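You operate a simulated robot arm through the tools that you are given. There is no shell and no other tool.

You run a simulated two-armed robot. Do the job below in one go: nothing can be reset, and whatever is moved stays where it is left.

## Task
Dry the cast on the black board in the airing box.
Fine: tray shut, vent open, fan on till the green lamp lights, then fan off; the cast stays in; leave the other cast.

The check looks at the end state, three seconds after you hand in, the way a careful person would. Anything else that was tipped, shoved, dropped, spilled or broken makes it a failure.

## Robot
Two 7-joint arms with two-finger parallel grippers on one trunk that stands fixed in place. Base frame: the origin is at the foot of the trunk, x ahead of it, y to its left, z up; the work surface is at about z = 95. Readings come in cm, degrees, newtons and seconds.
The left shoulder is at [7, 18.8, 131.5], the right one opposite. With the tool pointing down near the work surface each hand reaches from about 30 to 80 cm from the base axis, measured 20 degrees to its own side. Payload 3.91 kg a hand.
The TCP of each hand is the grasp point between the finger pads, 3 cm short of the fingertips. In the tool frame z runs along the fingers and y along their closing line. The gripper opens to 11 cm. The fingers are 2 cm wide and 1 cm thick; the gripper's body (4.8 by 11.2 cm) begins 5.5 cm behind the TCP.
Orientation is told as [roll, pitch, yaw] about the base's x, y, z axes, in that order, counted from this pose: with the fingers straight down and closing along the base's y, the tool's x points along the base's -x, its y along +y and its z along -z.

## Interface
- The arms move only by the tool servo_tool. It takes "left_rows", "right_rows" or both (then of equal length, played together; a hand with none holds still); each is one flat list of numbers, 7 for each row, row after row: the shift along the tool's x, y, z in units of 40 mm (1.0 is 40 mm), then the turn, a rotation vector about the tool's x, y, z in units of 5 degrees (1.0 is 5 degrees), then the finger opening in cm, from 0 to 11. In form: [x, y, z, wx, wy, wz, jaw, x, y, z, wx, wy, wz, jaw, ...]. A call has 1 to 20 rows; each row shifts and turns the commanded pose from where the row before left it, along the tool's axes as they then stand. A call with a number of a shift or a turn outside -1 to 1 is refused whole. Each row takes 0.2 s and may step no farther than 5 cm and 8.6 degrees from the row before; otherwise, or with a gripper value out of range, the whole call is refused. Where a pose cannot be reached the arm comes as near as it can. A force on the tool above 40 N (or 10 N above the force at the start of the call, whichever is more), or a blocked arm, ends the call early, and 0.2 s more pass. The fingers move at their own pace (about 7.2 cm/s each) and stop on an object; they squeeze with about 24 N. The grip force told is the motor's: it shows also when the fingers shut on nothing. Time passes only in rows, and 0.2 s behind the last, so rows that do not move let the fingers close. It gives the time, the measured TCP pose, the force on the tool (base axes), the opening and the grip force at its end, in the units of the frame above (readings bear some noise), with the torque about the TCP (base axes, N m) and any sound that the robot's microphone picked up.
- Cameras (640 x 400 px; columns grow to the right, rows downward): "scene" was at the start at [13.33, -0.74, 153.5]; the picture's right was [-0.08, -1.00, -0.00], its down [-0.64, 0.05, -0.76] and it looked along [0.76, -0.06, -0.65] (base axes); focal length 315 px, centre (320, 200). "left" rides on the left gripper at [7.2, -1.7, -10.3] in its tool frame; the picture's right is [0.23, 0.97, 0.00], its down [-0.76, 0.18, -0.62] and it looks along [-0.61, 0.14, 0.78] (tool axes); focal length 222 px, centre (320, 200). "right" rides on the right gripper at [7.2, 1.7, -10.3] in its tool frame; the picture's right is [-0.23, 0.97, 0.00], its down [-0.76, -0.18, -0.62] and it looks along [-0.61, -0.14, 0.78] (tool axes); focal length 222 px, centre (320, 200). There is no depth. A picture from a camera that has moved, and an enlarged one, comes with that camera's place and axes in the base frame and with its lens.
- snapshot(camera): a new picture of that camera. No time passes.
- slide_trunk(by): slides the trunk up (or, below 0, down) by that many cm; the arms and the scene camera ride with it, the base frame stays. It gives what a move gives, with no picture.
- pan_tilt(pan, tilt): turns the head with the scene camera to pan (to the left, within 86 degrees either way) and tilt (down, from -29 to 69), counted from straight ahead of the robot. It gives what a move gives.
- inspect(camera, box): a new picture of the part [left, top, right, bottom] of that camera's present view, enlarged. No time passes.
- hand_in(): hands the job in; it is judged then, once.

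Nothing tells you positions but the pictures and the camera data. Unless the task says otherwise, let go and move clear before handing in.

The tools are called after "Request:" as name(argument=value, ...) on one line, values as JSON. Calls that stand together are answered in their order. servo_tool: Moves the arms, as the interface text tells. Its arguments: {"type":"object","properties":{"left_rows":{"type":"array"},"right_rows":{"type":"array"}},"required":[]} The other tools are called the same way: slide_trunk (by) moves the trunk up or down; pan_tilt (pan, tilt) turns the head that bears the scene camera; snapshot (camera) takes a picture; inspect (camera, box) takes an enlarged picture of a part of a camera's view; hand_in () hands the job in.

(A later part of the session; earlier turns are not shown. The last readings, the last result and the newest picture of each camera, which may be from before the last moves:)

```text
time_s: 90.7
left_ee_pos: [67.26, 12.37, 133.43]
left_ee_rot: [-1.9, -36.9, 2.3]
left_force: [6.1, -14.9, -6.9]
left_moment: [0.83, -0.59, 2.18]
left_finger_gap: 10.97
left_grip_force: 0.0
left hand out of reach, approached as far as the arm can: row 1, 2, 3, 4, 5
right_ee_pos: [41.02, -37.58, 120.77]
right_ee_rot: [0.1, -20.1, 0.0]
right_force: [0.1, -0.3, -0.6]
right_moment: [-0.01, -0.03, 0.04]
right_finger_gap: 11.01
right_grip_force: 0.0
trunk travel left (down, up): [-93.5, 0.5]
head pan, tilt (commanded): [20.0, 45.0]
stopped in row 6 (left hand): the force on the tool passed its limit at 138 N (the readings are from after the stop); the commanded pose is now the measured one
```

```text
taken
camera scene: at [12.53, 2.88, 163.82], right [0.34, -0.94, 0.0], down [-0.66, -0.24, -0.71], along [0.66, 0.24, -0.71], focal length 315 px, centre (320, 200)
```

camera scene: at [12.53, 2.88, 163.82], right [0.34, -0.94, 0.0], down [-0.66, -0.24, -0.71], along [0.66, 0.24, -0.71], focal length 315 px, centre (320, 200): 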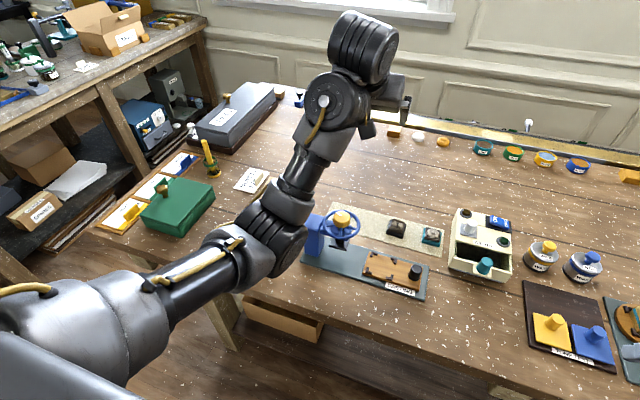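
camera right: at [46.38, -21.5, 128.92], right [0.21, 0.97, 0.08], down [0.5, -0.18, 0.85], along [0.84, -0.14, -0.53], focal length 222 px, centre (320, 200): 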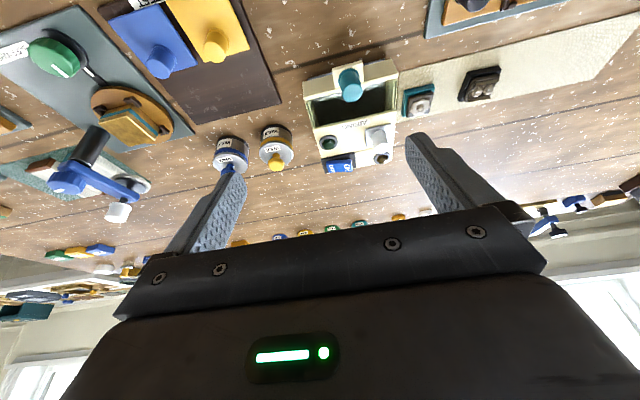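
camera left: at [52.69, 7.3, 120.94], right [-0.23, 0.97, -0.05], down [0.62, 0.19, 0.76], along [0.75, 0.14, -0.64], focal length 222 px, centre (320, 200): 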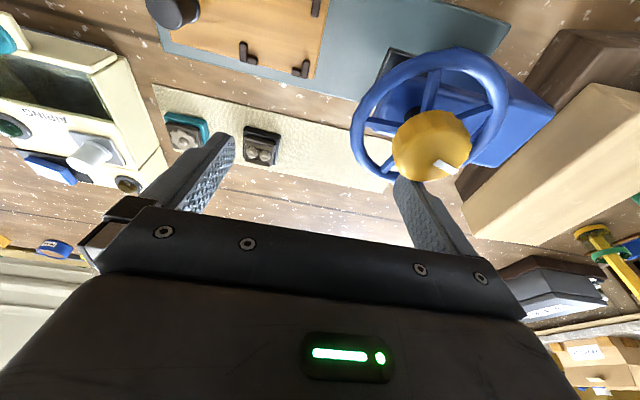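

That was the camera mount against the forearm again, high in the air with nothing nearby. Leaning the fingers inward earlier dropped the elbow, so rolling the hand the other way should swing it back up and out. I'll ease off and roll outward.

Request:
servo_tool(left_rows=[-0.2, -0.5, 0, 0, 0, 0, 11, 0, -0.3, 0, 0, 0, 0, 11, 0, 0, 0, -1, 0, 0, 11, 0, 0, 0, -1, 0, 0, 11, 0, 0, 0, -1, 0, 0, 11, 0, 0, 0, -1, 0, 0, 11, 0, 0, 0, 0, 0, 0, 11])

Request:
snapshot(camera="scene")

```text
time_s: 92.3
left_ee_pos: [69.01, 11.86, 129.79]
left_ee_rot: [18.3, -37.0, 2.0]
left_force: [0.0, 0.4, 0.3]
left_moment: [0.02, 0.02, -0.01]
left_finger_gap: 10.99
left_grip_force: 0.0
left hand out of reach, approached as far as the arm can: row 4, 5, 6
right_ee_pos: [41.05, -37.59, 120.56]
right_ee_rot: [0.0, -20.2, 0.0]
right_force: [1.1, -0.4, 0.8]
right_moment: [0.03, 0.0, -0.01]
right_finger_gap: 11.02
right_grip_force: 0.2
trunk travel left (down, up): [-93.5, 0.5]
head pan, tilt (commanded): [20.0, 45.0]
```

```text
taken
camera scene: at [12.5, 2.69, 163.82], right [0.34, -0.94, 0.0], down [-0.66, -0.24, -0.71], along [0.66, 0.24, -0.71], focal length 315 px, centre (320, 200)
```

scene: 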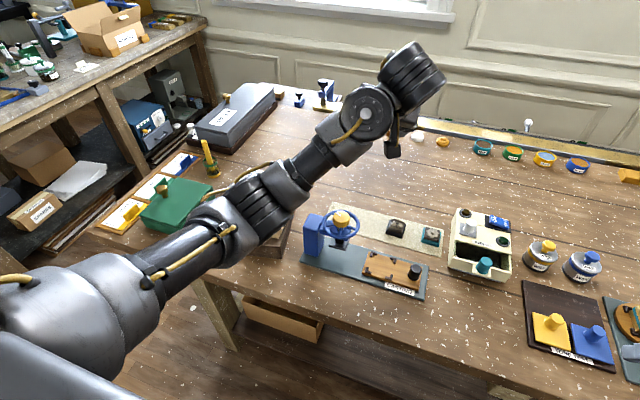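

The elbow is rising. I'll continue rolling outward while drifting the hand left.

Request:
servo_tool(left_rows=[0, 0.2, 0, -1, 0, 0, 11, 0, 0.2, 0, -1, 0, 0, 11, 0, 0.2, 0, -1, 0, 0, 11, 0, 0.2, 0, -1, 0, 0, 11, 0, 0, 0, 0, 0, 0, 11])

Request:
snapshot(camera="scene")

```text
time_s: 93.5
left_ee_pos: [69.48, 21.83, 122.95]
left_ee_rot: [38.3, -36.9, 2.0]
left_force: [0.1, 0.5, 0.7]
left_moment: [-0.01, -0.02, -0.04]
left_finger_gap: 10.99
left_grip_force: 0.1
left hand out of reach, approached as far as the arm can: row 1, 2, 3, 4
right_ee_pos: [41.0, -37.64, 120.6]
right_ee_rot: [0.0, -20.1, -0.1]
right_force: [-0.6, 0.1, 0.3]
right_moment: [0.0, 0.02, -0.05]
right_finger_gap: 11.02
right_grip_force: 0.1
trunk travel left (down, up): [-93.5, 0.5]
head pan, tilt (commanded): [20.0, 45.0]
```

```text
taken
camera scene: at [12.51, 2.72, 163.82], right [0.34, -0.94, 0.0], down [-0.66, -0.24, -0.71], along [0.66, 0.24, -0.71], focal length 315 px, centre (320, 200)
```

scene: 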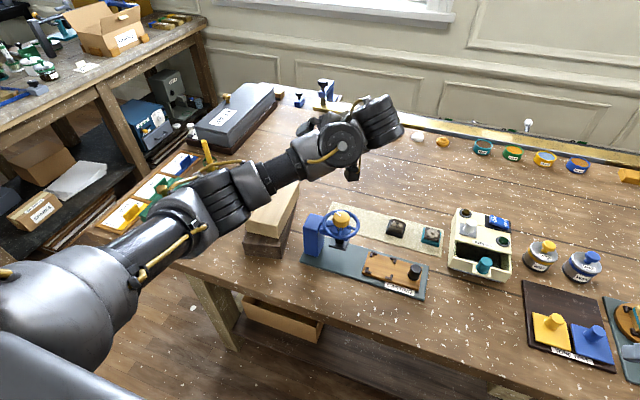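

The elbow is now out to the side again. I'll raise the left hand and then bring the roll and tilt back toward upright.

Request:
servo_tool(left_rows=[-0.3, 0.69, -0.37, 0, 0, 0, 11, -0.3, 0.69, -0.37, 0, 0, 0, 11, -0.3, 0.69, -0.37, 0, 0, 0, 11, -0.3, 0.69, -0.37, 0, 0, 0, 11, 0, 0, 0, 0, 0, 0, 11])

Request:
snapshot(camera="scene")

```text
time_s: 94.7
left_ee_pos: [69.95, 26.2, 125.9]
left_ee_rot: [38.5, -36.9, 2.0]
left_force: [0.1, 0.0, -0.5]
left_moment: [0.04, 0.0, -0.01]
left_finger_gap: 10.97
left_grip_force: 0.0
left hand out of reach, approached as far as the arm can: row 1, 2, 3, 4
right_ee_pos: [41.03, -37.84, 120.43]
right_ee_rot: [0.0, -20.0, -0.2]
right_force: [-0.7, 0.0, 0.3]
right_moment: [0.0, -0.01, 0.01]
right_finger_gap: 10.99
right_grip_force: 0.0
trunk travel left (down, up): [-93.5, 0.5]
head pan, tilt (commanded): [20.0, 45.0]
```

```text
taken
camera scene: at [12.54, 2.56, 163.82], right [0.34, -0.94, 0.0], down [-0.66, -0.24, -0.71], along [0.66, 0.24, -0.71], focal length 315 px, centre (320, 200)
```

scene: 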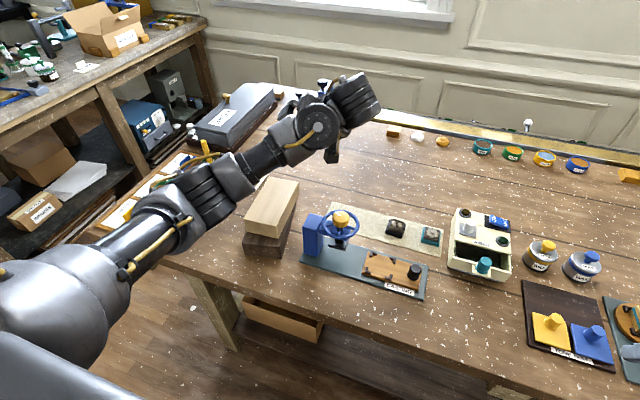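

The left arm is now swinging clear. I'll move it further left so it's well out of the right arm's space.

Request:
servo_tool(left_rows=[0.08, 0.74, 0.19, 0, 0, 0, 11, 0.08, 0.74, 0.19, 0, 0, 0, 11, 0.08, 0.74, 0.19, 0, 0, 0, 11, 0.08, 0.74, 0.19, 0, 0, 0, 11, 0.08, 0.74, 0.19, 0, 0, 0, 11, 0, 0, 0, 0, 0, 0, 11])

Request:
snapshot(camera="scene")

```text
time_s: 96.1
left_ee_pos: [65.05, 40.72, 128.43]
left_ee_rot: [38.4, -37.0, 2.0]
left_force: [0.2, -0.2, -1.3]
left_moment: [0.03, 0.03, 0.01]
left_finger_gap: 11.0
left_grip_force: 0.0
left hand out of reach, approached as far as the arm can: row 1, 2, 3
right_ee_pos: [41.01, -37.71, 120.49]
right_ee_rot: [0.1, -20.1, -0.1]
right_force: [0.7, -0.8, -1.1]
right_moment: [0.02, 0.03, 0.01]
right_finger_gap: 10.99
right_grip_force: 0.1
trunk travel left (down, up): [-93.5, 0.5]
head pan, tilt (commanded): [20.0, 45.0]
```

```text
taken
camera scene: at [12.55, 2.6, 163.82], right [0.34, -0.94, 0.0], down [-0.66, -0.24, -0.71], along [0.66, 0.24, -0.71], focal length 315 px, centre (320, 200)
```

scene: 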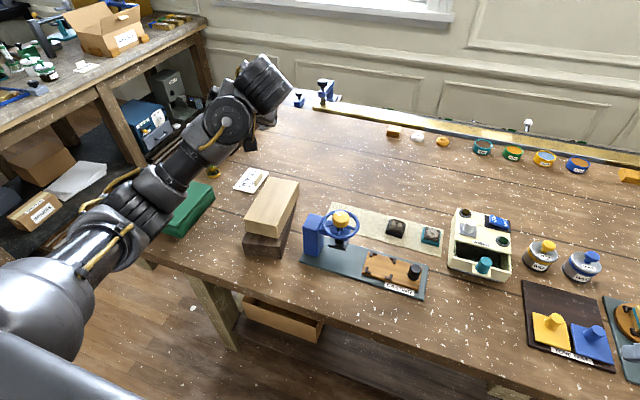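

The left arm is clear. Now I'll send the right hand forward along its own side first, then inward, so it never gets too close to its shoulder.

Request:
servo_tool(right_rows=[-0.84, 0, 0.305, 0, 0, 0, 11, -0.84, 0, 0.305, 0, 0, 0, 11, -0.84, 0, 0.305, 0, 0, 0, 11, -0.84, 0, 0.305, 0, 0, 0, 11, -0.84, 0, 0.305, 0, 0, 0, 11, -0.84, 0, 0.305, 0, 0, 0, 11, -0.84, 0, 0.305, 0, 0, 0, 11, 0, 0, 0, 0, 0, 0, 11])

Request:
servo_tool(right_rows=[0, 0.7, 0, 0, 0, 0, 11, 0, 0.7, 0, 0, 0, 0, 11, 0, 0.7, 0, 0, 0, 0, 11, 0, 0.7, 0, 0, 0, 0, 11, 0, 0, 0, 0, 0, 0, 11])

Request:
pan_tilt(pan=-30, tilt=35)

Request:
snapshot(camera="scene")

```text
time_s: 97.9
left_ee_pos: [65.0, 40.64, 128.49]
left_ee_rot: [38.3, -36.9, 2.0]
left_force: [0.1, 0.0, 0.4]
left_moment: [0.01, -0.03, 0.0]
left_finger_gap: 11.03
left_grip_force: 0.2
right_ee_pos: [66.14, -37.49, 120.65]
right_ee_rot: [0.1, -19.9, -0.1]
right_force: [0.3, -0.3, -0.3]
right_moment: [0.04, 0.02, 0.02]
right_finger_gap: 11.0
right_grip_force: 0.0
trunk travel left (down, up): [-93.5, 0.5]
head pan, tilt (commanded): [20.0, 45.0]
```

```text
time_s: 99.1
left_ee_pos: [64.94, 40.83, 128.35]
left_ee_rot: [38.3, -36.9, 2.1]
left_force: [-1.1, 0.0, -0.3]
left_moment: [-0.01, -0.01, 0.0]
left_finger_gap: 11.01
left_grip_force: 0.0
right_ee_pos: [63.27, -28.96, 122.08]
right_ee_rot: [0.1, -20.1, 0.0]
right_force: [-0.3, 0.5, 0.2]
right_moment: [0.03, -0.01, -0.02]
right_finger_gap: 10.97
right_grip_force: 0.1
right hand out of reach, approached as far as the arm can: row 2, 3, 4
trunk travel left (down, up): [-93.5, 0.5]
head pan, tilt (commanded): [20.0, 45.0]
```

```text
time_s: 100.3
left_ee_pos: [65.1, 40.86, 128.4]
left_ee_rot: [38.3, -37.0, 2.1]
left_force: [0.9, -0.2, -0.1]
left_moment: [0.01, 0.01, 0.04]
left_finger_gap: 11.01
left_grip_force: 0.1
right_ee_pos: [63.18, -28.95, 122.03]
right_ee_rot: [0.1, -20.1, 0.0]
right_force: [0.2, 0.4, -1.1]
right_moment: [0.0, 0.0, 0.03]
right_finger_gap: 11.02
right_grip_force: 0.0
trunk travel left (down, up): [-93.5, 0.5]
head pan, tilt (commanded): [-30.0, 35.0]
```

```text
taken
camera scene: at [12.52, -4.46, 165.3], right [-0.5, -0.87, 0.0], down [-0.5, 0.29, -0.82], along [0.71, -0.41, -0.57], focal length 315 px, centre (320, 200)
```

scene: 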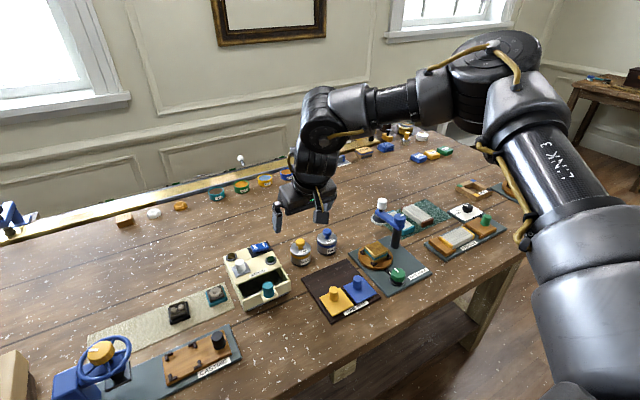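

The right arm stalls going straight inward at this height, but the geometry suggests lowering and inward together is its natural direction. I'll step down and inward toward the tray.

Request:
servo_tool(right_rows=[0.3, 0.2, 0.55, 0, 0, 0, 8, 0.15, 0.3, 0.55, 0, 0, 0, 8, 0.15, 0.3, 0.55, 0, 0, 0, 8, 0.15, 0.3, 0.55, 0, 0, 0, 8, 0, 0, 0, 0, 0, 0, 8])

Request:
snapshot(camera="scene")

Request:
snapshot(camera="right")

```text
time_s: 101.5
left_ee_pos: [65.01, 40.76, 128.35]
left_ee_rot: [38.3, -36.8, 2.0]
left_force: [0.4, -0.7, 0.2]
left_moment: [-0.03, -0.02, 0.01]
left_finger_gap: 10.99
left_grip_force: 0.1
right_ee_pos: [59.52, -29.41, 116.11]
right_ee_rot: [0.1, -20.2, -0.1]
right_force: [-0.3, -1.1, -1.1]
right_moment: [0.01, -0.03, 0.0]
right_finger_gap: 8.01
right_grip_force: 0.1
right hand out of reach, approached as far as the arm can: row 1, 2, 3, 4
trunk travel left (down, up): [-93.5, 0.5]
head pan, tilt (commanded): [-30.0, 35.0]
```

```text
taken
camera scene: at [12.5, -4.47, 165.3], right [-0.5, -0.87, 0.0], down [-0.5, 0.29, -0.82], along [0.71, -0.41, -0.57], focal length 315 px, centre (320, 200)
```

scene: 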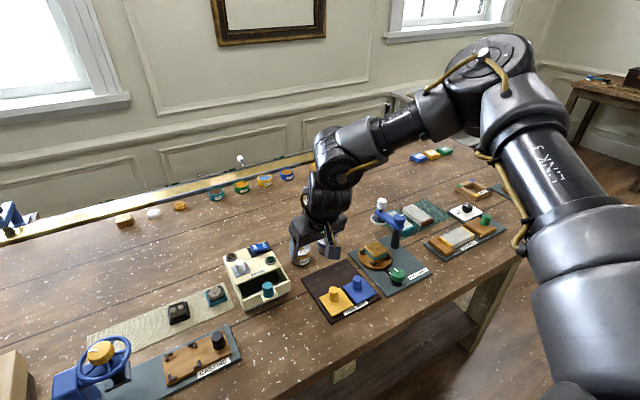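

```text
taken
camera right: at [49.11, -27.74, 123.27], right [0.21, 0.97, 0.08], down [0.5, -0.18, 0.85], along [0.84, -0.14, -0.53], focal length 222 px, centre (320, 200)
```

right: 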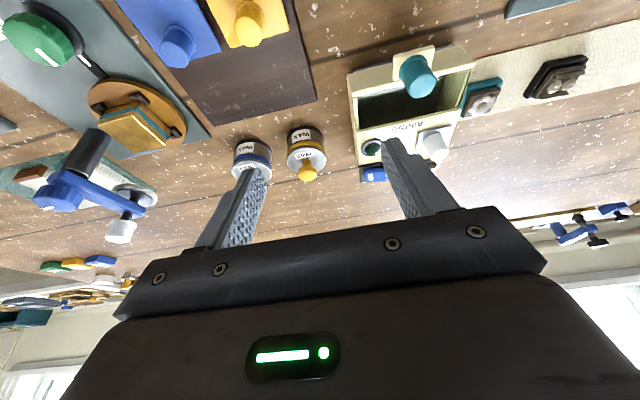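

The upper arm itself is not moving, which suggests this arm's shoulder is in a flipped configuration. I'll look straight at the right shoulder to understand how its first joints are arranged.

Request:
pan_tilt(pan=-75, tilt=60)

Request:
snapshot(camera="scene")

Request:
pan_tilt(pan=75, tilt=60)

Request:
snapshot(camera="scene")

```text
time_s: 102.6
left_ee_pos: [65.16, 40.71, 128.29]
left_ee_rot: [38.3, -36.9, 2.0]
left_force: [-0.2, 1.0, -0.1]
left_moment: [0.06, 0.05, -0.01]
left_finger_gap: 11.02
left_grip_force: 0.0
right_ee_pos: [59.52, -29.46, 116.02]
right_ee_rot: [0.2, -20.2, -0.1]
right_force: [0.4, 0.3, -0.7]
right_moment: [0.02, 0.02, -0.01]
right_finger_gap: 8.01
right_grip_force: 0.0
trunk travel left (down, up): [-93.5, 0.5]
head pan, tilt (commanded): [-75.0, 60.0]
```

```text
taken
camera scene: at [6.61, -6.52, 161.88], right [-0.97, -0.26, 0.0], down [-0.22, 0.84, -0.5], along [0.13, -0.48, -0.87], focal length 315 px, centre (320, 200)
```

scene: 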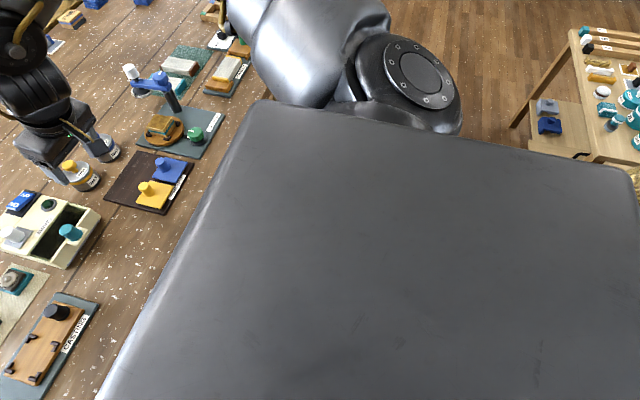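

```text
time_s: 104.9
left_ee_pos: [65.08, 40.91, 128.45]
left_ee_rot: [38.3, -36.9, 2.0]
left_force: [0.2, -0.4, 0.1]
left_moment: [0.04, 0.02, 0.0]
left_finger_gap: 11.0
left_grip_force: 0.1
right_ee_pos: [59.6, -29.43, 116.07]
right_ee_rot: [0.2, -20.1, -0.1]
right_force: [-0.1, -0.2, -0.1]
right_moment: [0.0, 0.0, -0.01]
right_finger_gap: 8.0
right_grip_force: 0.0
trunk travel left (down, up): [-93.5, 0.5]
head pan, tilt (commanded): [75.0, 60.0]
```

```text
taken
camera scene: at [6.6, 6.36, 161.87], right [0.97, -0.26, 0.0], down [-0.22, -0.84, -0.5], along [0.13, 0.48, -0.87], focal length 315 px, centre (320, 200)
```

scene: 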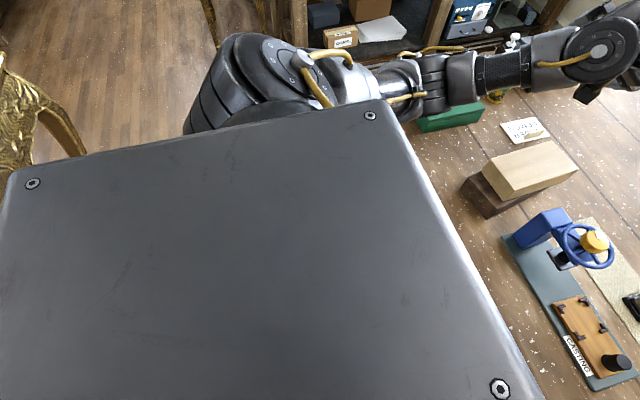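

The shoulders come straight out of the torso's sides, and the right elbow appears bent in the opposite joint sense from the left. I'll test by extending the right arm nearly straight, then sweeping inward at full extension.

Request:
servo_tool(right_rows=[0, -0.7, -0.3, 0, 0, 0, 8, 0, -0.7, -0.3, 0, 0, 0, 8, 0, -0.7, -0.3, 0, 0, 0, 8, -0.84, 0, 0.305, 0, 0, 0, 8, -0.84, 0, 0.305, 0, 0, 0, 8, -0.84, 0, 0.305, 0, 0, 0, 8, -0.84, 0, 0.305, 0, 0, 0, 8, 0, 0, 0, 0, 0, 0, 8])

Request:
pan_tilt(pan=-35, tilt=30)

Request:
snapshot(camera="scene")

```text
time_s: 106.7
left_ee_pos: [65.05, 40.82, 128.28]
left_ee_rot: [38.3, -36.8, 2.0]
left_force: [0.5, 0.1, -0.3]
left_moment: [0.02, 0.0, 0.0]
left_finger_gap: 10.99
left_grip_force: 0.0
right_ee_pos: [69.11, -38.98, 120.82]
right_ee_rot: [0.1, -20.1, 0.1]
right_force: [-0.4, 0.3, -0.1]
right_moment: [-0.04, 0.01, -0.02]
right_finger_gap: 8.01
right_grip_force: 0.0
right hand out of reach, approached as far as the arm can: row 6, 7
trunk travel left (down, up): [-93.5, 0.5]
head pan, tilt (commanded): [75.0, 60.0]
```

```text
time_s: 108.6
left_ee_pos: [65.05, 40.81, 128.44]
left_ee_rot: [38.4, -37.0, 2.0]
left_force: [0.1, -0.2, -0.3]
left_moment: [0.02, 0.03, 0.02]
left_finger_gap: 10.98
left_grip_force: 0.0
right_ee_pos: [69.21, -39.12, 120.95]
right_ee_rot: [0.1, -20.0, -0.1]
right_force: [0.4, 0.2, 0.0]
right_moment: [0.02, 0.01, 0.03]
right_finger_gap: 8.0
right_grip_force: 0.1
trunk travel left (down, up): [-93.5, 0.5]
head pan, tilt (commanded): [-35.0, 30.0]
```

```text
taken
camera scene: at [12.29, -5.26, 166.08], right [-0.57, -0.82, 0.0], down [-0.41, 0.29, -0.87], along [0.71, -0.5, -0.5], focal length 315 px, centre (320, 200)
```

scene: 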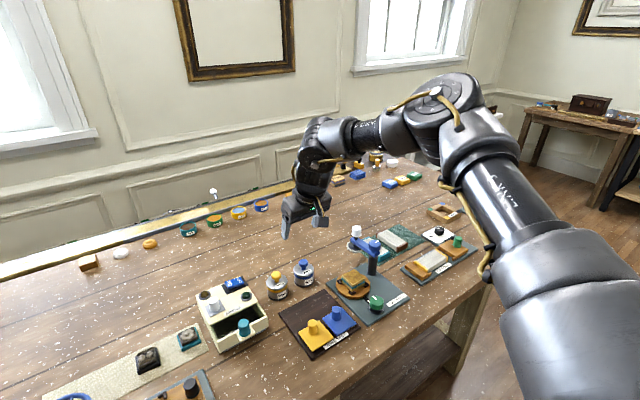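

The upper arm is at its base-joint limit in this flipped configuration. The way out is to swing the right arm straight out sideways, pass through its shoulder axis just below it, and return forward. The space to the right looks free, so I'll start by moving outward in the air.

Request:
servo_tool(right_rows=[0.63, -0.81, -0.46, 0, 0, 0, 8, 0.63, -0.81, -0.46, 0, 0, 0, 8, 0.63, -0.81, -0.46, 0, 0, 0, 8, 0.63, -0.81, -0.46, 0, 0, 0, 8, 0.63, -0.81, -0.46, 0, 0, 0, 8, 0.63, -0.81, -0.46, 0, 0, 0, 8, 0.63, -0.81, -0.46, 0, 0, 0, 8, 0.63, -0.81, -0.46, 0, 0, 0, 8, 0, 0, 0, 0, 1, 0, 8, 0, 0, 0, 0, 1, 0, 8, 0, 0, 0, 0, 1, 0, 8, 0, 0, 0, 0, 1, 0, 8, 0, 0, 0, 0, 0, 0, 8])

Request:
pan_tilt(pan=-65, tilt=30)

Request:
snapshot(camera="scene")

```text
time_s: 111.4
left_ee_pos: [65.07, 40.93, 128.37]
left_ee_rot: [38.3, -36.9, 2.1]
left_force: [0.6, -0.3, -0.3]
left_moment: [0.02, -0.03, 0.0]
left_finger_gap: 11.01
left_grip_force: 0.1
right_ee_pos: [45.08, -64.75, 127.78]
right_ee_rot: [0.0, -0.1, 0.1]
right_force: [-0.1, 0.2, 0.0]
right_moment: [0.0, 0.02, -0.03]
right_finger_gap: 7.98
right_grip_force: 0.1
trunk travel left (down, up): [-93.5, 0.5]
head pan, tilt (commanded): [-35.0, 30.0]
```

```text
time_s: 112.4
left_ee_pos: [65.05, 40.62, 128.35]
left_ee_rot: [38.3, -36.9, 2.0]
left_force: [0.4, 0.1, -0.8]
left_moment: [0.05, 0.02, -0.01]
left_finger_gap: 11.03
left_grip_force: 0.1
right_ee_pos: [45.08, -64.87, 127.88]
right_ee_rot: [0.2, -0.1, -0.1]
right_force: [0.5, 0.3, -0.3]
right_moment: [0.01, 0.01, -0.02]
right_finger_gap: 8.01
right_grip_force: 0.2
trunk travel left (down, up): [-93.5, 0.5]
head pan, tilt (commanded): [-65.0, 30.0]
```

```text
taken
camera scene: at [8.71, -8.32, 166.08], right [-0.91, -0.42, 0.0], down [-0.21, 0.45, -0.87], along [0.37, -0.78, -0.5], focal length 315 px, centre (320, 200)
```

scene: 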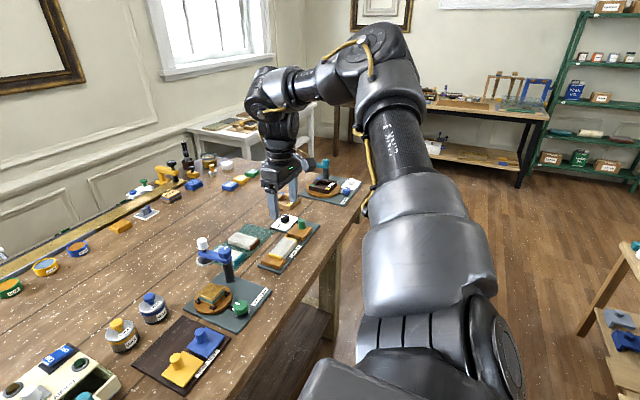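

The posture now looks as expected with the upper arm swinging out. I'll draw the hand back and down so the upper arm passes through its sideways axis.

Request:
servo_tool(right_rows=[0.8, -0.35, 0.6, 0, 0, 0, 8, 0.8, -0.35, 0.6, 0, 0, 0, 8, 0.8, -0.35, 0.6, 0, 0, 0, 8, 0.8, -0.35, 0.6, 0, 0, 0, 8, 0.8, -0.35, 0.6, 0, 0, 0, 8, 0, 0, 0, 0, 0, 0, 8])

Request:
snapshot(camera="scene")

```text
time_s: 113.8
left_ee_pos: [65.07, 40.93, 128.33]
left_ee_rot: [38.2, -36.8, 2.0]
left_force: [-0.2, 0.4, 0.1]
left_moment: [-0.03, -0.01, 0.03]
left_finger_gap: 10.99
left_grip_force: 0.1
right_ee_pos: [29.38, -71.55, 115.56]
right_ee_rot: [0.0, 0.1, 0.0]
right_force: [0.2, -0.1, 0.5]
right_moment: [-0.02, -0.02, 0.02]
right_finger_gap: 7.98
right_grip_force: 0.1
trunk travel left (down, up): [-93.5, 0.5]
head pan, tilt (commanded): [-65.0, 30.0]
```

```text
taken
camera scene: at [8.82, -8.16, 166.08], right [-0.91, -0.42, 0.0], down [-0.21, 0.45, -0.87], along [0.37, -0.79, -0.5], focal length 315 px, centre (320, 200)
```

scene: 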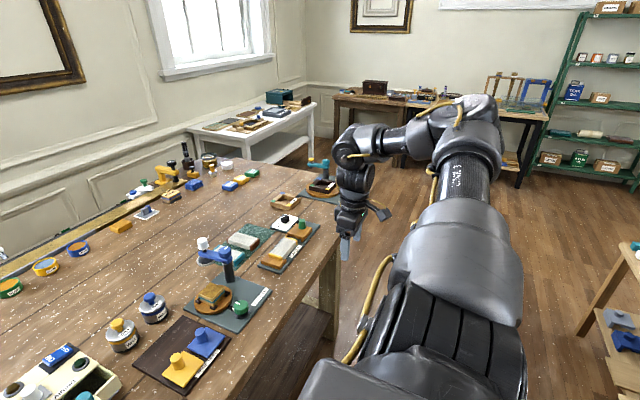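

The upper arm is now nearly on its sideways axis, slightly above it. Lowering the hand will take it through to the other side; this spot is in front of the table edge, so it's free.

Request:
servo_tool(right_rows=[0.2, 0, 0.8, 0, 0, 0, 8, 0.2, 0, 0.8, 0, 0, 0, 8, 0.2, 0, 0.8, 0, 0, 0, 8, 0.2, 0, 0.8, 0, 0, 0, 8, 0, 0, 0.8, 0, 0, 0, 8, 0, 0, 0, 0, 0, 0, 8])

Request:
snapshot(camera="scene")

```text
time_s: 115.2
left_ee_pos: [65.15, 40.76, 128.35]
left_ee_rot: [38.3, -36.9, 2.1]
left_force: [-1.0, -0.1, -0.7]
left_moment: [0.01, 0.0, 0.0]
left_finger_gap: 11.02
left_grip_force: 0.0
right_ee_pos: [25.79, -71.85, 99.98]
right_ee_rot: [0.0, -0.1, -0.1]
right_force: [-0.4, -1.4, 0.1]
right_moment: [-0.02, 0.05, 0.01]
right_finger_gap: 8.02
right_grip_force: 0.1
trunk travel left (down, up): [-93.5, 0.5]
head pan, tilt (commanded): [-65.0, 30.0]
```

```text
taken
camera scene: at [8.68, -8.23, 166.09], right [-0.91, -0.42, 0.0], down [-0.21, 0.45, -0.87], along [0.37, -0.79, -0.5], focal length 315 px, centre (320, 200)
```

scene: 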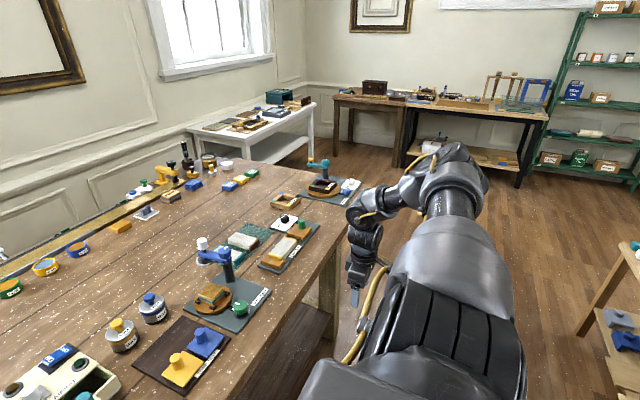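

The arm passed through smoothly. I'll lower a little more, still in front of the table edge, to be clearly on the other side before coming forward.

Request:
servo_tool(right_rows=[0, 0, 0.6, 0, 0, 0, 8, 0, 0, 0.6, 0, 0, 0, 8, 0, 0, 0.6, 0, 0, 0, 8, -0.4, 0.3, 0, 0, 0, 0, 8, -0.4, 0.3, 0, 0, 0, 0, 8, 0, 0, 0, 0, 0, 0, 8])

Request:
snapshot(camera="scene")

```text
time_s: 116.6
left_ee_pos: [64.9, 40.7, 128.43]
left_ee_rot: [38.3, -36.9, 1.9]
left_force: [1.4, 0.1, 0.7]
left_moment: [-0.01, -0.01, -0.03]
left_finger_gap: 10.98
left_grip_force: 0.0
right_ee_pos: [28.91, -69.44, 92.59]
right_ee_rot: [0.0, -0.1, 0.0]
right_force: [-0.8, 0.1, 1.5]
right_moment: [0.02, -0.01, 0.04]
right_finger_gap: 7.99
right_grip_force: 0.1
trunk travel left (down, up): [-93.5, 0.5]
head pan, tilt (commanded): [-65.0, 30.0]
```

```text
taken
camera scene: at [8.63, -8.33, 166.08], right [-0.91, -0.42, 0.0], down [-0.21, 0.45, -0.87], along [0.37, -0.78, -0.5], focal length 315 px, centre (320, 200)
```

scene: 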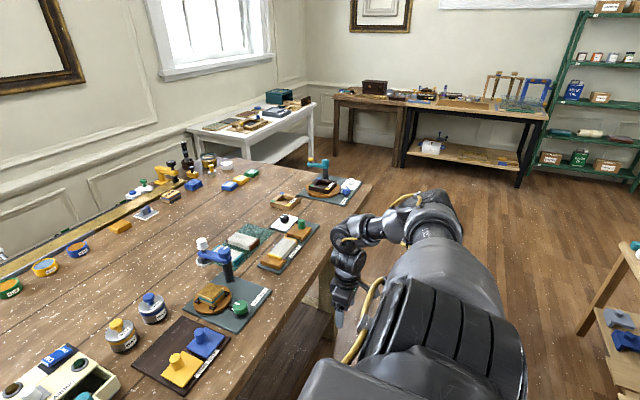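

Still tracking well. I'll move forward and inward in front of the table first, then rise.

Request:
servo_tool(right_rows=[-0.3, 0.7, 0, 0, 0, 0, 8, -0.3, 0.7, 0, 0, 0, 0, 8, -0.3, 0.7, 0, 0, 0, 0, 8, -0.2, 0.7, 0, 0, 0, 0, 8, -0.2, 0.5, -0.7, 0, 0, 0, 8, -0.2, 0.5, -0.7, 0, 0, 0, 8, 0, 0.5, -0.7, 0, 0, 0, 8, 0, 0, 0, 0, 0, 0, 8])

Request:
snapshot(camera="scene")

```text
time_s: 118.4
left_ee_pos: [65.04, 40.84, 128.45]
left_ee_rot: [38.4, -36.8, 2.1]
left_force: [-0.7, -0.2, -0.7]
left_moment: [0.0, 0.03, -0.02]
left_finger_gap: 11.0
left_grip_force: 0.0
right_ee_pos: [35.21, -52.41, 100.8]
right_ee_rot: [0.0, -0.2, -0.1]
right_force: [0.5, -0.6, -1.1]
right_moment: [0.0, 0.0, -0.01]
right_finger_gap: 8.01
right_grip_force: 0.0
trunk travel left (down, up): [-93.5, 0.5]
head pan, tilt (commanded): [-65.0, 30.0]
```

```text
taken
camera scene: at [8.66, -8.32, 166.08], right [-0.91, -0.42, 0.0], down [-0.21, 0.45, -0.87], along [0.37, -0.78, -0.5], focal length 315 px, centre (320, 200)
```

scene: 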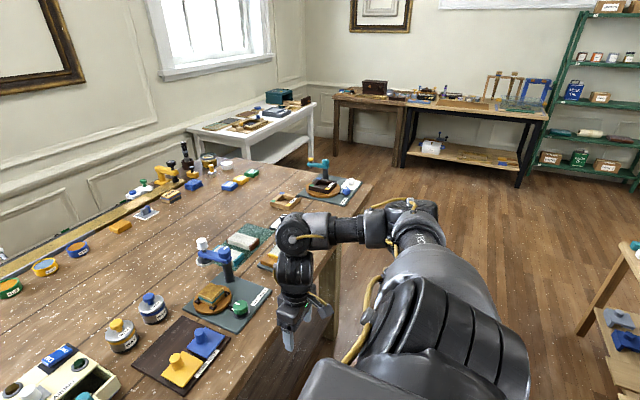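

The elbow is now forward and below the shoulder axis, a region the old configuration couldn't reach, so the flip worked. I'll rise and then move forward over the table.

Request:
servo_tool(right_rows=[0, 0.2, -0.85, 0, 0, 0, 8, 0, 0.2, -0.85, 0, 0, 0, 8, 0, 0.2, -0.85, 0, 0, 0, 8, 0, 0.2, -0.85, 0, 0, 0, 8, -0.6, 0.5, -0.2, 0, 0, 0, 8, -0.6, 0.5, -0.2, 0, 0, 0, 8, -0.6, 0.5, 0, 0, 0, 0, 8, -0.6, 0.5, 0, 0, 0, 0, 8, 0, 0, 0, 0, 0, 0, 8])

Request:
pan_tilt(pan=-40, tilt=40)

Request:
snapshot(camera="scene")

```text
time_s: 120.4
left_ee_pos: [65.09, 40.73, 128.58]
left_ee_rot: [38.3, -36.8, 2.0]
left_force: [0.2, -0.2, -0.3]
left_moment: [0.01, 0.02, 0.02]
left_finger_gap: 10.97
left_grip_force: 0.0
right_ee_pos: [44.79, -41.03, 116.22]
right_ee_rot: [0.2, -0.2, 0.0]
right_force: [-0.1, 0.1, 0.9]
right_moment: [0.05, 0.0, 0.04]
right_finger_gap: 8.02
right_grip_force: 0.1
trunk travel left (down, up): [-93.5, 0.5]
head pan, tilt (commanded): [-65.0, 30.0]
```

```text
time_s: 121.3
left_ee_pos: [64.97, 40.72, 128.45]
left_ee_rot: [38.3, -36.8, 1.9]
left_force: [-1.0, 0.5, -0.3]
left_moment: [0.01, 0.01, 0.0]
left_finger_gap: 11.03
left_grip_force: 0.1
right_ee_pos: [44.66, -41.05, 116.19]
right_ee_rot: [0.0, -0.1, 0.0]
right_force: [0.3, 0.0, -0.9]
right_moment: [-0.02, 0.0, 0.04]
right_finger_gap: 8.01
right_grip_force: 0.1
trunk travel left (down, up): [-93.5, 0.5]
head pan, tilt (commanded): [-40.0, 40.0]
```

```text
taken
camera scene: at [11.37, -5.6, 164.55], right [-0.64, -0.77, 0.0], down [-0.49, 0.41, -0.77], along [0.59, -0.49, -0.64], focal length 315 px, centre (320, 200)
```

scene: 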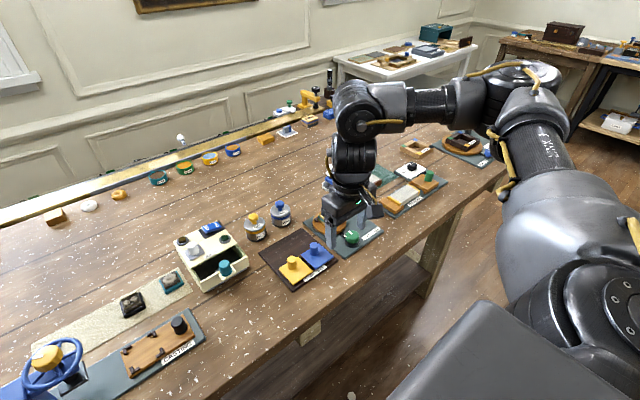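

The right arm has flipped into the other configuration. Now I'll test moving inward toward the box at safe height.

Request:
servo_tool(right_rows=[-0.6, 0.5, 0, 0, 0, 0, 8, -0.6, 0.5, 0, 0, 0, 0, 8, -0.6, 0.5, 0, 0, 0, 0, 8, -0.6, 0.6, 0, 0, 0, 0, 8, -0.4, 0.7, 0, 0, 0, 0, 8, -0.4, 0.7, 0, 0, 0, 0, 8, -0.4, 0.7, 0, 0, 0, 0, 8, 0, 0.7, 0, 0, 0, 0, 8, 0, 0, 0, 0, 0, 0, 8])

Request:
pan_tilt(pan=-15, tilt=45)

Request:
snapshot(camera="scene")

Request:
snapshot(camera="right")

```text
time_s: 123.3
left_ee_pos: [64.94, 40.67, 128.48]
left_ee_rot: [38.3, -37.0, 2.1]
left_force: [-0.1, 0.3, -0.1]
left_moment: [0.01, 0.03, -0.01]
left_finger_gap: 11.0
left_grip_force: 0.0
right_ee_pos: [58.89, -21.58, 116.13]
right_ee_rot: [0.2, -0.1, 0.0]
right_force: [0.7, 0.9, 0.7]
right_moment: [0.0, -0.01, 0.02]
right_finger_gap: 8.02
right_grip_force: 0.1
trunk travel left (down, up): [-93.5, 0.5]
head pan, tilt (commanded): [-40.0, 40.0]
```

```text
time_s: 124.2
left_ee_pos: [65.15, 40.78, 128.34]
left_ee_rot: [38.2, -36.9, 2.2]
left_force: [0.4, -0.1, 0.6]
left_moment: [0.02, 0.01, -0.04]
left_finger_gap: 11.01
left_grip_force: 0.0
right_ee_pos: [58.99, -21.5, 116.24]
right_ee_rot: [0.0, -0.1, 0.0]
right_force: [0.4, -0.2, -0.6]
right_moment: [0.0, 0.04, -0.02]
right_finger_gap: 8.03
right_grip_force: 0.0
trunk travel left (down, up): [-93.5, 0.5]
head pan, tilt (commanded): [-15.0, 45.0]
```

```text
taken
camera scene: at [12.74, -2.18, 163.82], right [-0.26, -0.97, 0.0], down [-0.68, 0.18, -0.71], along [0.68, -0.18, -0.71], focal length 315 px, centre (320, 200)
```

scene: 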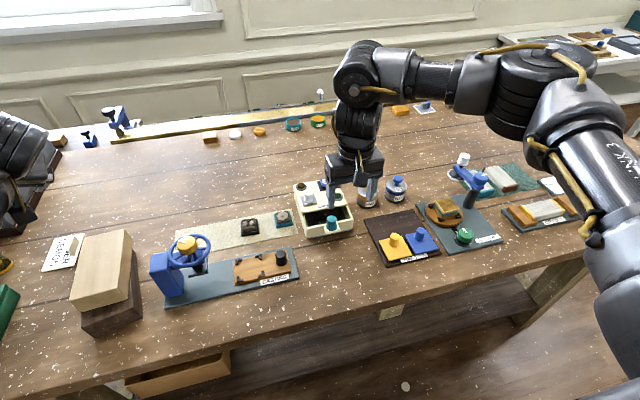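

```text
taken
camera right: at [51.68, -19.88, 126.51], right [0.23, 0.97, 0.0], down [0.76, -0.18, 0.62], along [0.61, -0.14, -0.78], focal length 222 px, centre (320, 200)
```

right: 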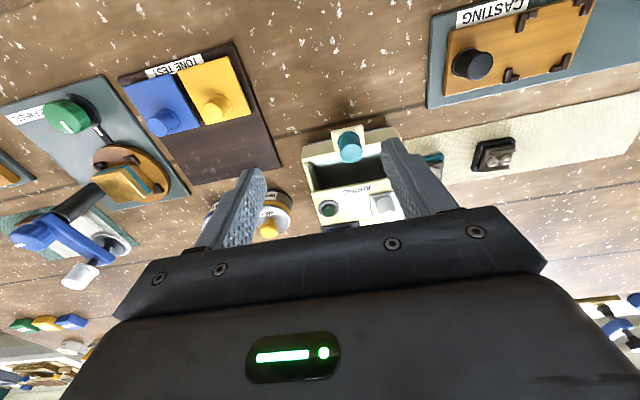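

The right arm now moves freely with an upright tool at (59, -21.5, 116). I'll raise it a bit, bring the trunk back down to the original height, and re-check the scene.

Request:
servo_tool(right_rows=[0, 0, -0.7, 0, -0.5, 0, 8, 0, 0, -0.7, 0, -0.5, 0, 8, 0, 0, -0.7, 0, -1, 0, 8, 0, 0, 0, 0, -1, 0, 8, 0, 0, 0, 0, -1, 0, 8, 0, 0, 0, 0, 0, 0, 8])

Request:
slide_trunk(by=-11)

Request:
pan_tilt(pan=-4.4, tilt=40.3)

Request:
snapshot(camera="scene")

Request:
inspect(camera="scene", box=[180, 190, 350, 300])

```text
time_s: 125.5
left_ee_pos: [65.07, 40.78, 128.39]
left_ee_rot: [38.3, -36.9, 2.1]
left_force: [-0.4, 0.3, 0.1]
left_moment: [-0.01, -0.01, -0.03]
left_finger_gap: 11.01
left_grip_force: 0.0
right_ee_pos: [58.71, -21.42, 124.45]
right_ee_rot: [0.0, -20.0, 0.0]
right_force: [0.4, -0.8, 0.2]
right_moment: [0.03, 0.0, 0.0]
right_finger_gap: 8.0
right_grip_force: 0.0
trunk travel left (down, up): [-93.5, 0.5]
head pan, tilt (commanded): [-15.0, 45.0]
```

```text
time_s: 127.0
left_ee_pos: [64.87, 40.74, 117.36]
left_ee_rot: [38.4, -37.0, 2.0]
left_force: [-0.1, -0.5, 0.1]
left_moment: [0.02, 0.0, -0.01]
left_finger_gap: 11.0
left_grip_force: 0.1
right_ee_pos: [58.64, -21.58, 113.51]
right_ee_rot: [0.1, -20.0, 0.0]
right_force: [-1.1, -0.8, -0.8]
right_moment: [0.01, 0.0, 0.0]
right_finger_gap: 7.98
right_grip_force: 0.1
trunk travel left (down, up): [-82.5, 11.5]
head pan, tilt (commanded): [-15.0, 45.0]
```

```text
time_s: 127.7
left_ee_pos: [65.18, 40.81, 117.55]
left_ee_rot: [38.3, -36.9, 2.0]
left_force: [-0.2, -0.1, 1.1]
left_moment: [-0.01, -0.01, -0.02]
left_finger_gap: 11.0
left_grip_force: 0.0
right_ee_pos: [58.62, -21.42, 113.4]
right_ee_rot: [0.0, -20.1, -0.1]
right_force: [0.8, -0.1, 0.1]
right_moment: [0.01, 0.05, -0.01]
right_finger_gap: 8.02
right_grip_force: 0.1
trunk travel left (down, up): [-82.5, 11.5]
head pan, tilt (commanded): [-4.4, 40.3]
```

```text
taken
camera scene: at [13.31, -0.74, 153.5], right [-0.08, -1.0, 0.0], down [-0.65, 0.05, -0.76], along [0.76, -0.06, -0.65], focal length 315 px, centre (320, 200)
```

scene: 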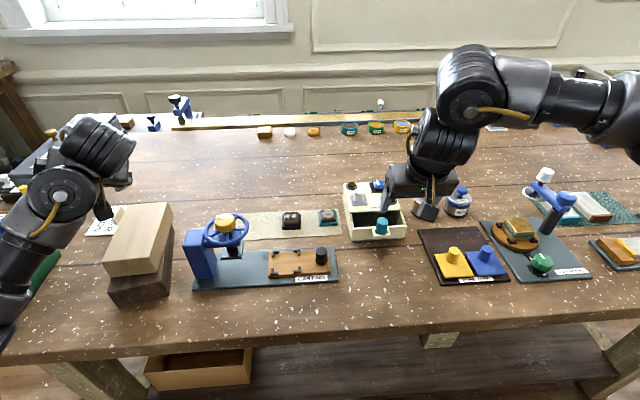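

```text
3.64 times, centred on (265, 245) of scene
camera zoom: at [13.31, -0.74, 153.5], right [-0.08, -1.0, 0.0], down [-0.65, 0.05, -0.76], along [0.76, -0.06, -0.65], focal length 1144 px, centre (520, 36)
```

zoom: 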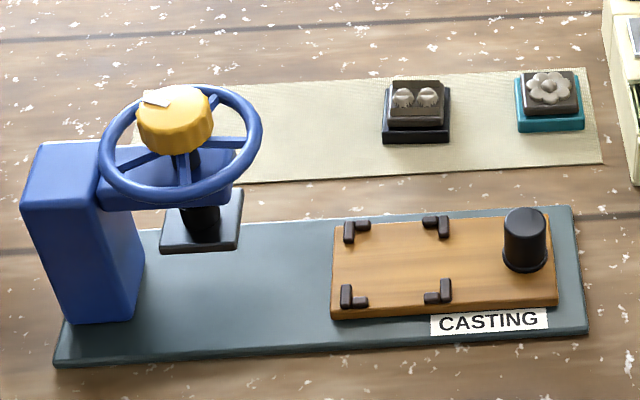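

The scene looks intact. I'll check the press wheel more closely against the opening picture, and view the casts and box again.

Request:
inspect(camera="scene", box=[180, 200, 260, 250])

Request:
inspect(camera="scene", box=[330, 165, 450, 250])

Request:
inspect(camera="right", box=[280, 60, 460, 200])

```text
8.00 times, centred on (220, 225) of scene
camera zoom: at [13.31, -0.74, 153.5], right [-0.08, -1.0, 0.0], down [-0.65, 0.05, -0.76], along [0.76, -0.06, -0.65], focal length 2517 px, centre (1120, 0)
```

zoom: 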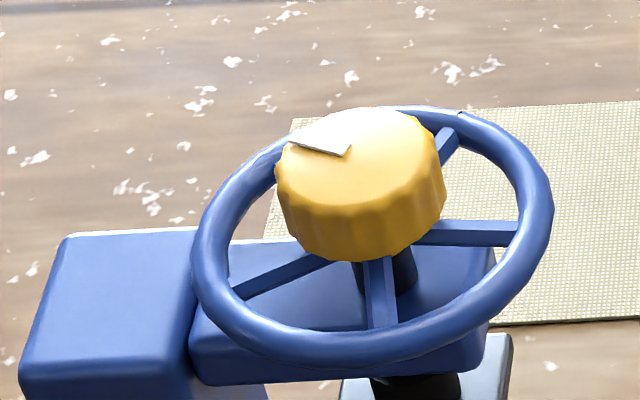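

```text
4.71 times, centred on (390, 208) of scene
camera zoom: at [13.31, -0.74, 153.5], right [-0.08, -1.0, 0.0], down [-0.65, 0.05, -0.76], along [0.76, -0.06, -0.65], focal length 1481 px, centre (-9, 165)
```

zoom: 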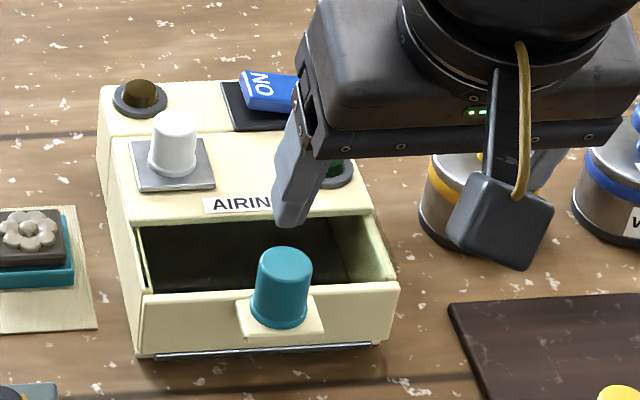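

```text
2.86 times, centred on (370, 130) of right
camera zoom: at [48.2, -19.81, 120.71], right [0.21, 0.97, 0.08], down [0.5, -0.18, 0.85], along [0.84, -0.14, -0.53], focal length 635 px, centre (177, 400)
```

zoom: 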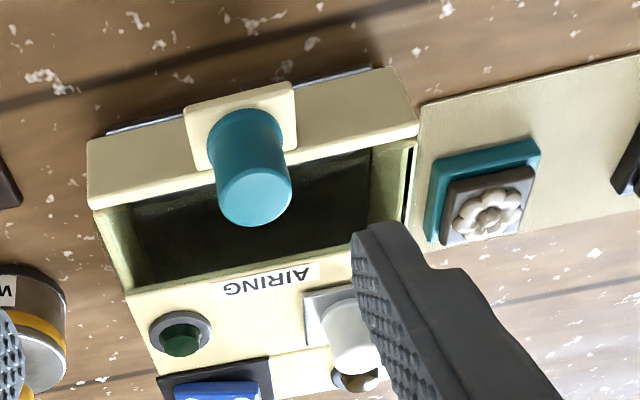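

The press mark and platen sit where they did at the start, so nothing there appears disturbed. Now I'll take the right hand (tilted 20°) over to hover above the cast on the black board.

Request:
servo_tool(right_rows=[-0.404, 0.741, 0.18, 0, 0, 0, 8, -0.404, 0.741, 0.18, 0, 0, 0, 8, -0.404, 0.741, 0.18, 0, 0, 0, 8, -0.404, 0.741, 0.18, 0, 0, 0, 8, -0.404, 0.741, 0.18, 0, 0, 0, 8, -0.404, 0.741, 0.18, 0, 0, 0, 8, -0.404, 0.741, 0.18, 0, 0, 0, 8, -0.404, 0.741, 0.18, 0, 0, 0, 8, 0, 0, 0, 0, 0, 0, 8])

Request:
snapshot(camera="scene")

Request:
snapshot(camera="right")

```text
time_s: 129.7
left_ee_pos: [65.28, 40.23, 117.41]
left_ee_rot: [38.6, -36.7, 1.9]
left_force: [0.2, -0.3, 0.1]
left_moment: [0.05, -0.03, 0.06]
left_finger_gap: 11.01
left_grip_force: 0.1
right_ee_pos: [73.01, 1.69, 112.21]
right_ee_rot: [0.5, -19.8, -0.3]
right_force: [0.7, -1.2, 0.4]
right_moment: [0.09, 0.03, 0.02]
right_finger_gap: 8.0
right_grip_force: 0.0
trunk travel left (down, up): [-82.5, 11.5]
head pan, tilt (commanded): [-4.4, 40.3]
```

```text
taken
camera scene: at [13.7, -1.41, 153.46], right [-0.08, -1.0, 0.0], down [-0.65, 0.05, -0.76], along [0.76, -0.06, -0.65], focal length 315 px, centre (320, 200)
```

scene: 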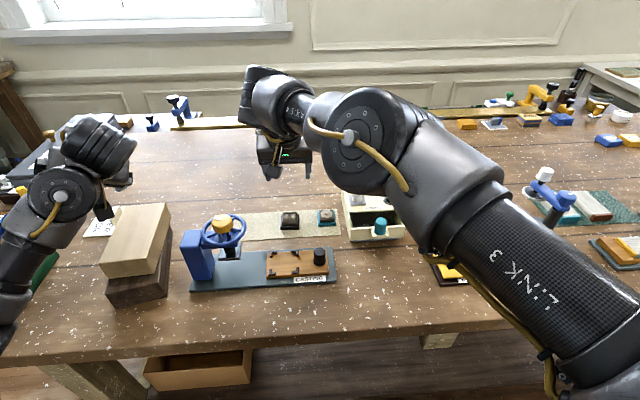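

```text
taken
camera right: at [62.68, 3.33, 119.43], right [0.22, 0.97, 0.08], down [0.5, -0.18, 0.84], along [0.84, -0.14, -0.53], focal length 222 px, centre (320, 200)
```

right: 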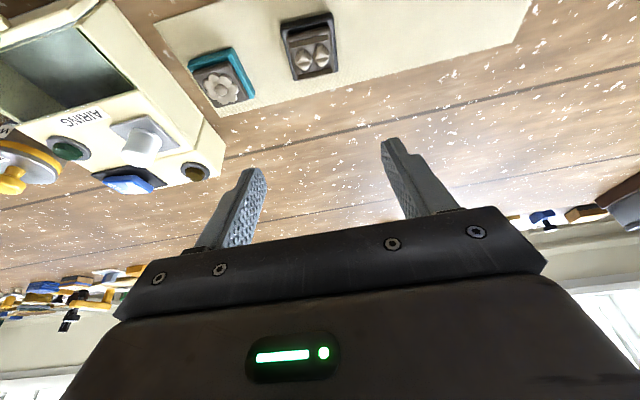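

The right hand is hovering at (73, 1.7, 112) above the cast. I'll zoom in with its camera to refine the cast's position and orientation.

Request:
inspect(camera="right", box=[240, 0, 400, 100])

Request:
inspect(camera="scene", box=[270, 195, 350, 245])

```text
4.00 times, centred on (320, 50) of right
camera zoom: at [62.68, 3.33, 119.43], right [0.22, 0.97, 0.08], down [0.5, -0.18, 0.84], along [0.84, -0.14, -0.53], focal length 888 px, centre (320, 800)
```

zoom: 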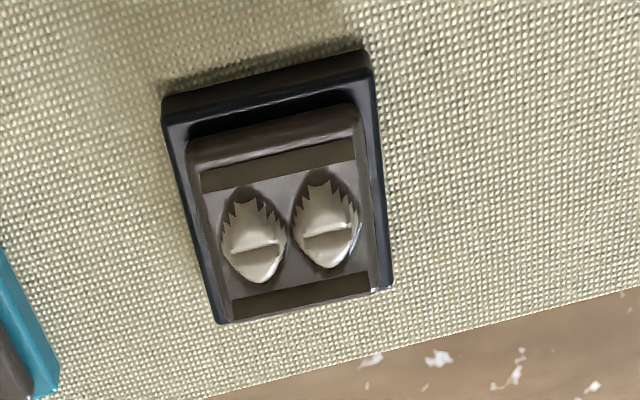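

```text
8.00 times, centred on (310, 220) of scene
camera zoom: at [13.7, -1.41, 153.46], right [-0.08, -1.0, 0.0], down [-0.65, 0.05, -0.76], along [0.76, -0.06, -0.65], focal length 2517 px, centre (400, 40)
```

zoom: 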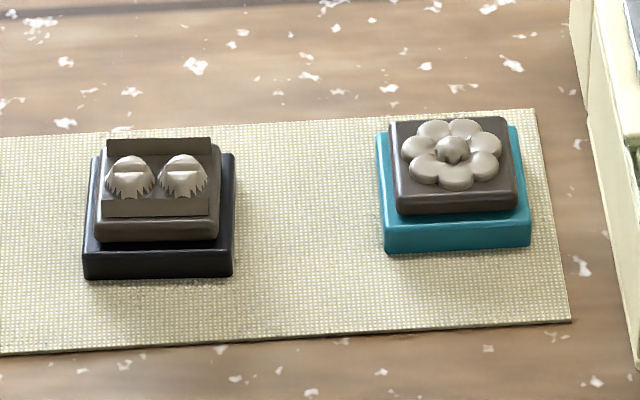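

The cast's board is centred at about (73.0, 2.1), 4.5 cm square, turned about -3.3°. I'll match that yaw and descend to just above it.

Request:
servo_tool(right_rows=[0, 0, 0, 0.2, 0, 0.565, 8, 0.17, 0.02, 0.47, 0, 0, 0, 8, 0.17, 0.02, 0.47, 0, 0, 0, 8, 0.17, 0.02, 0.47, 0, 0, 0, 8, 0.17, 0.02, 0.47, 0, 0, 0, 8, 0, 0, 0, 0, 0, 0, 8])

Request:
snapshot(camera="right")

Request:
inspect(camera="scene", box=[240, 150, 350, 240])

```text
time_s: 131.1
left_ee_pos: [65.06, 40.79, 117.41]
left_ee_rot: [38.3, -36.9, 2.1]
left_force: [0.9, -0.4, -0.1]
left_moment: [-0.01, -0.02, 0.01]
left_finger_gap: 10.98
left_grip_force: 0.0
right_ee_pos: [72.3, 2.03, 104.52]
right_ee_rot: [0.2, -20.1, -3.1]
right_force: [0.2, -1.0, 0.5]
right_moment: [-0.01, 0.03, 0.0]
right_finger_gap: 8.03
right_grip_force: 0.0
right hand out of reach, approached as far as the arm can: row 3
trunk travel left (down, up): [-82.5, 11.5]
head pan, tilt (commanded): [-4.4, 40.3]
```

```text
taken
camera right: at [62.02, 4.28, 111.73], right [0.26, 0.96, 0.08], down [0.49, -0.21, 0.85], along [0.83, -0.18, -0.53], focal length 222 px, centre (320, 200)
```

right: 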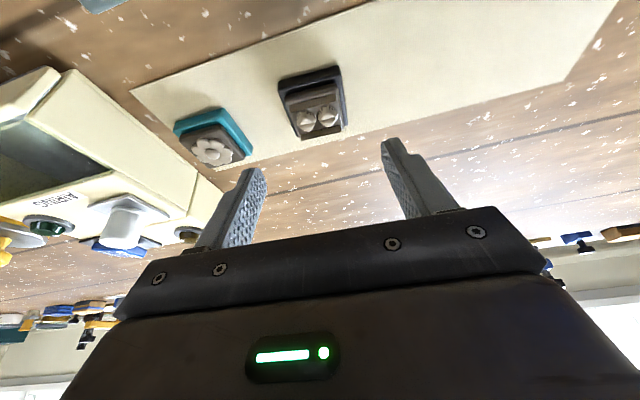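

```text
4.44 times, centred on (295, 195) of scene
camera zoom: at [13.3, -0.69, 153.51], right [-0.08, -1.0, 0.0], down [-0.64, 0.05, -0.76], along [0.76, -0.06, -0.65], focal length 1398 px, centre (431, 222)
```

zoom: 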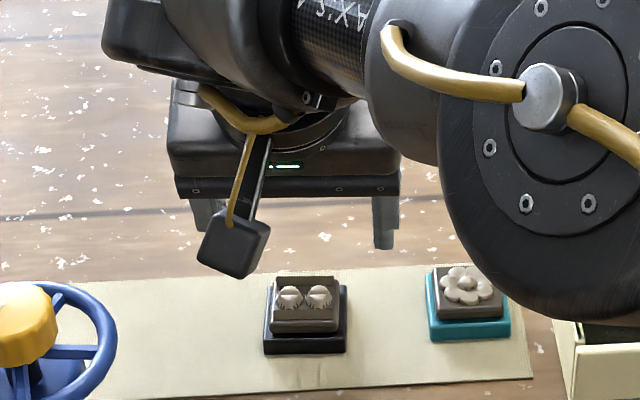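

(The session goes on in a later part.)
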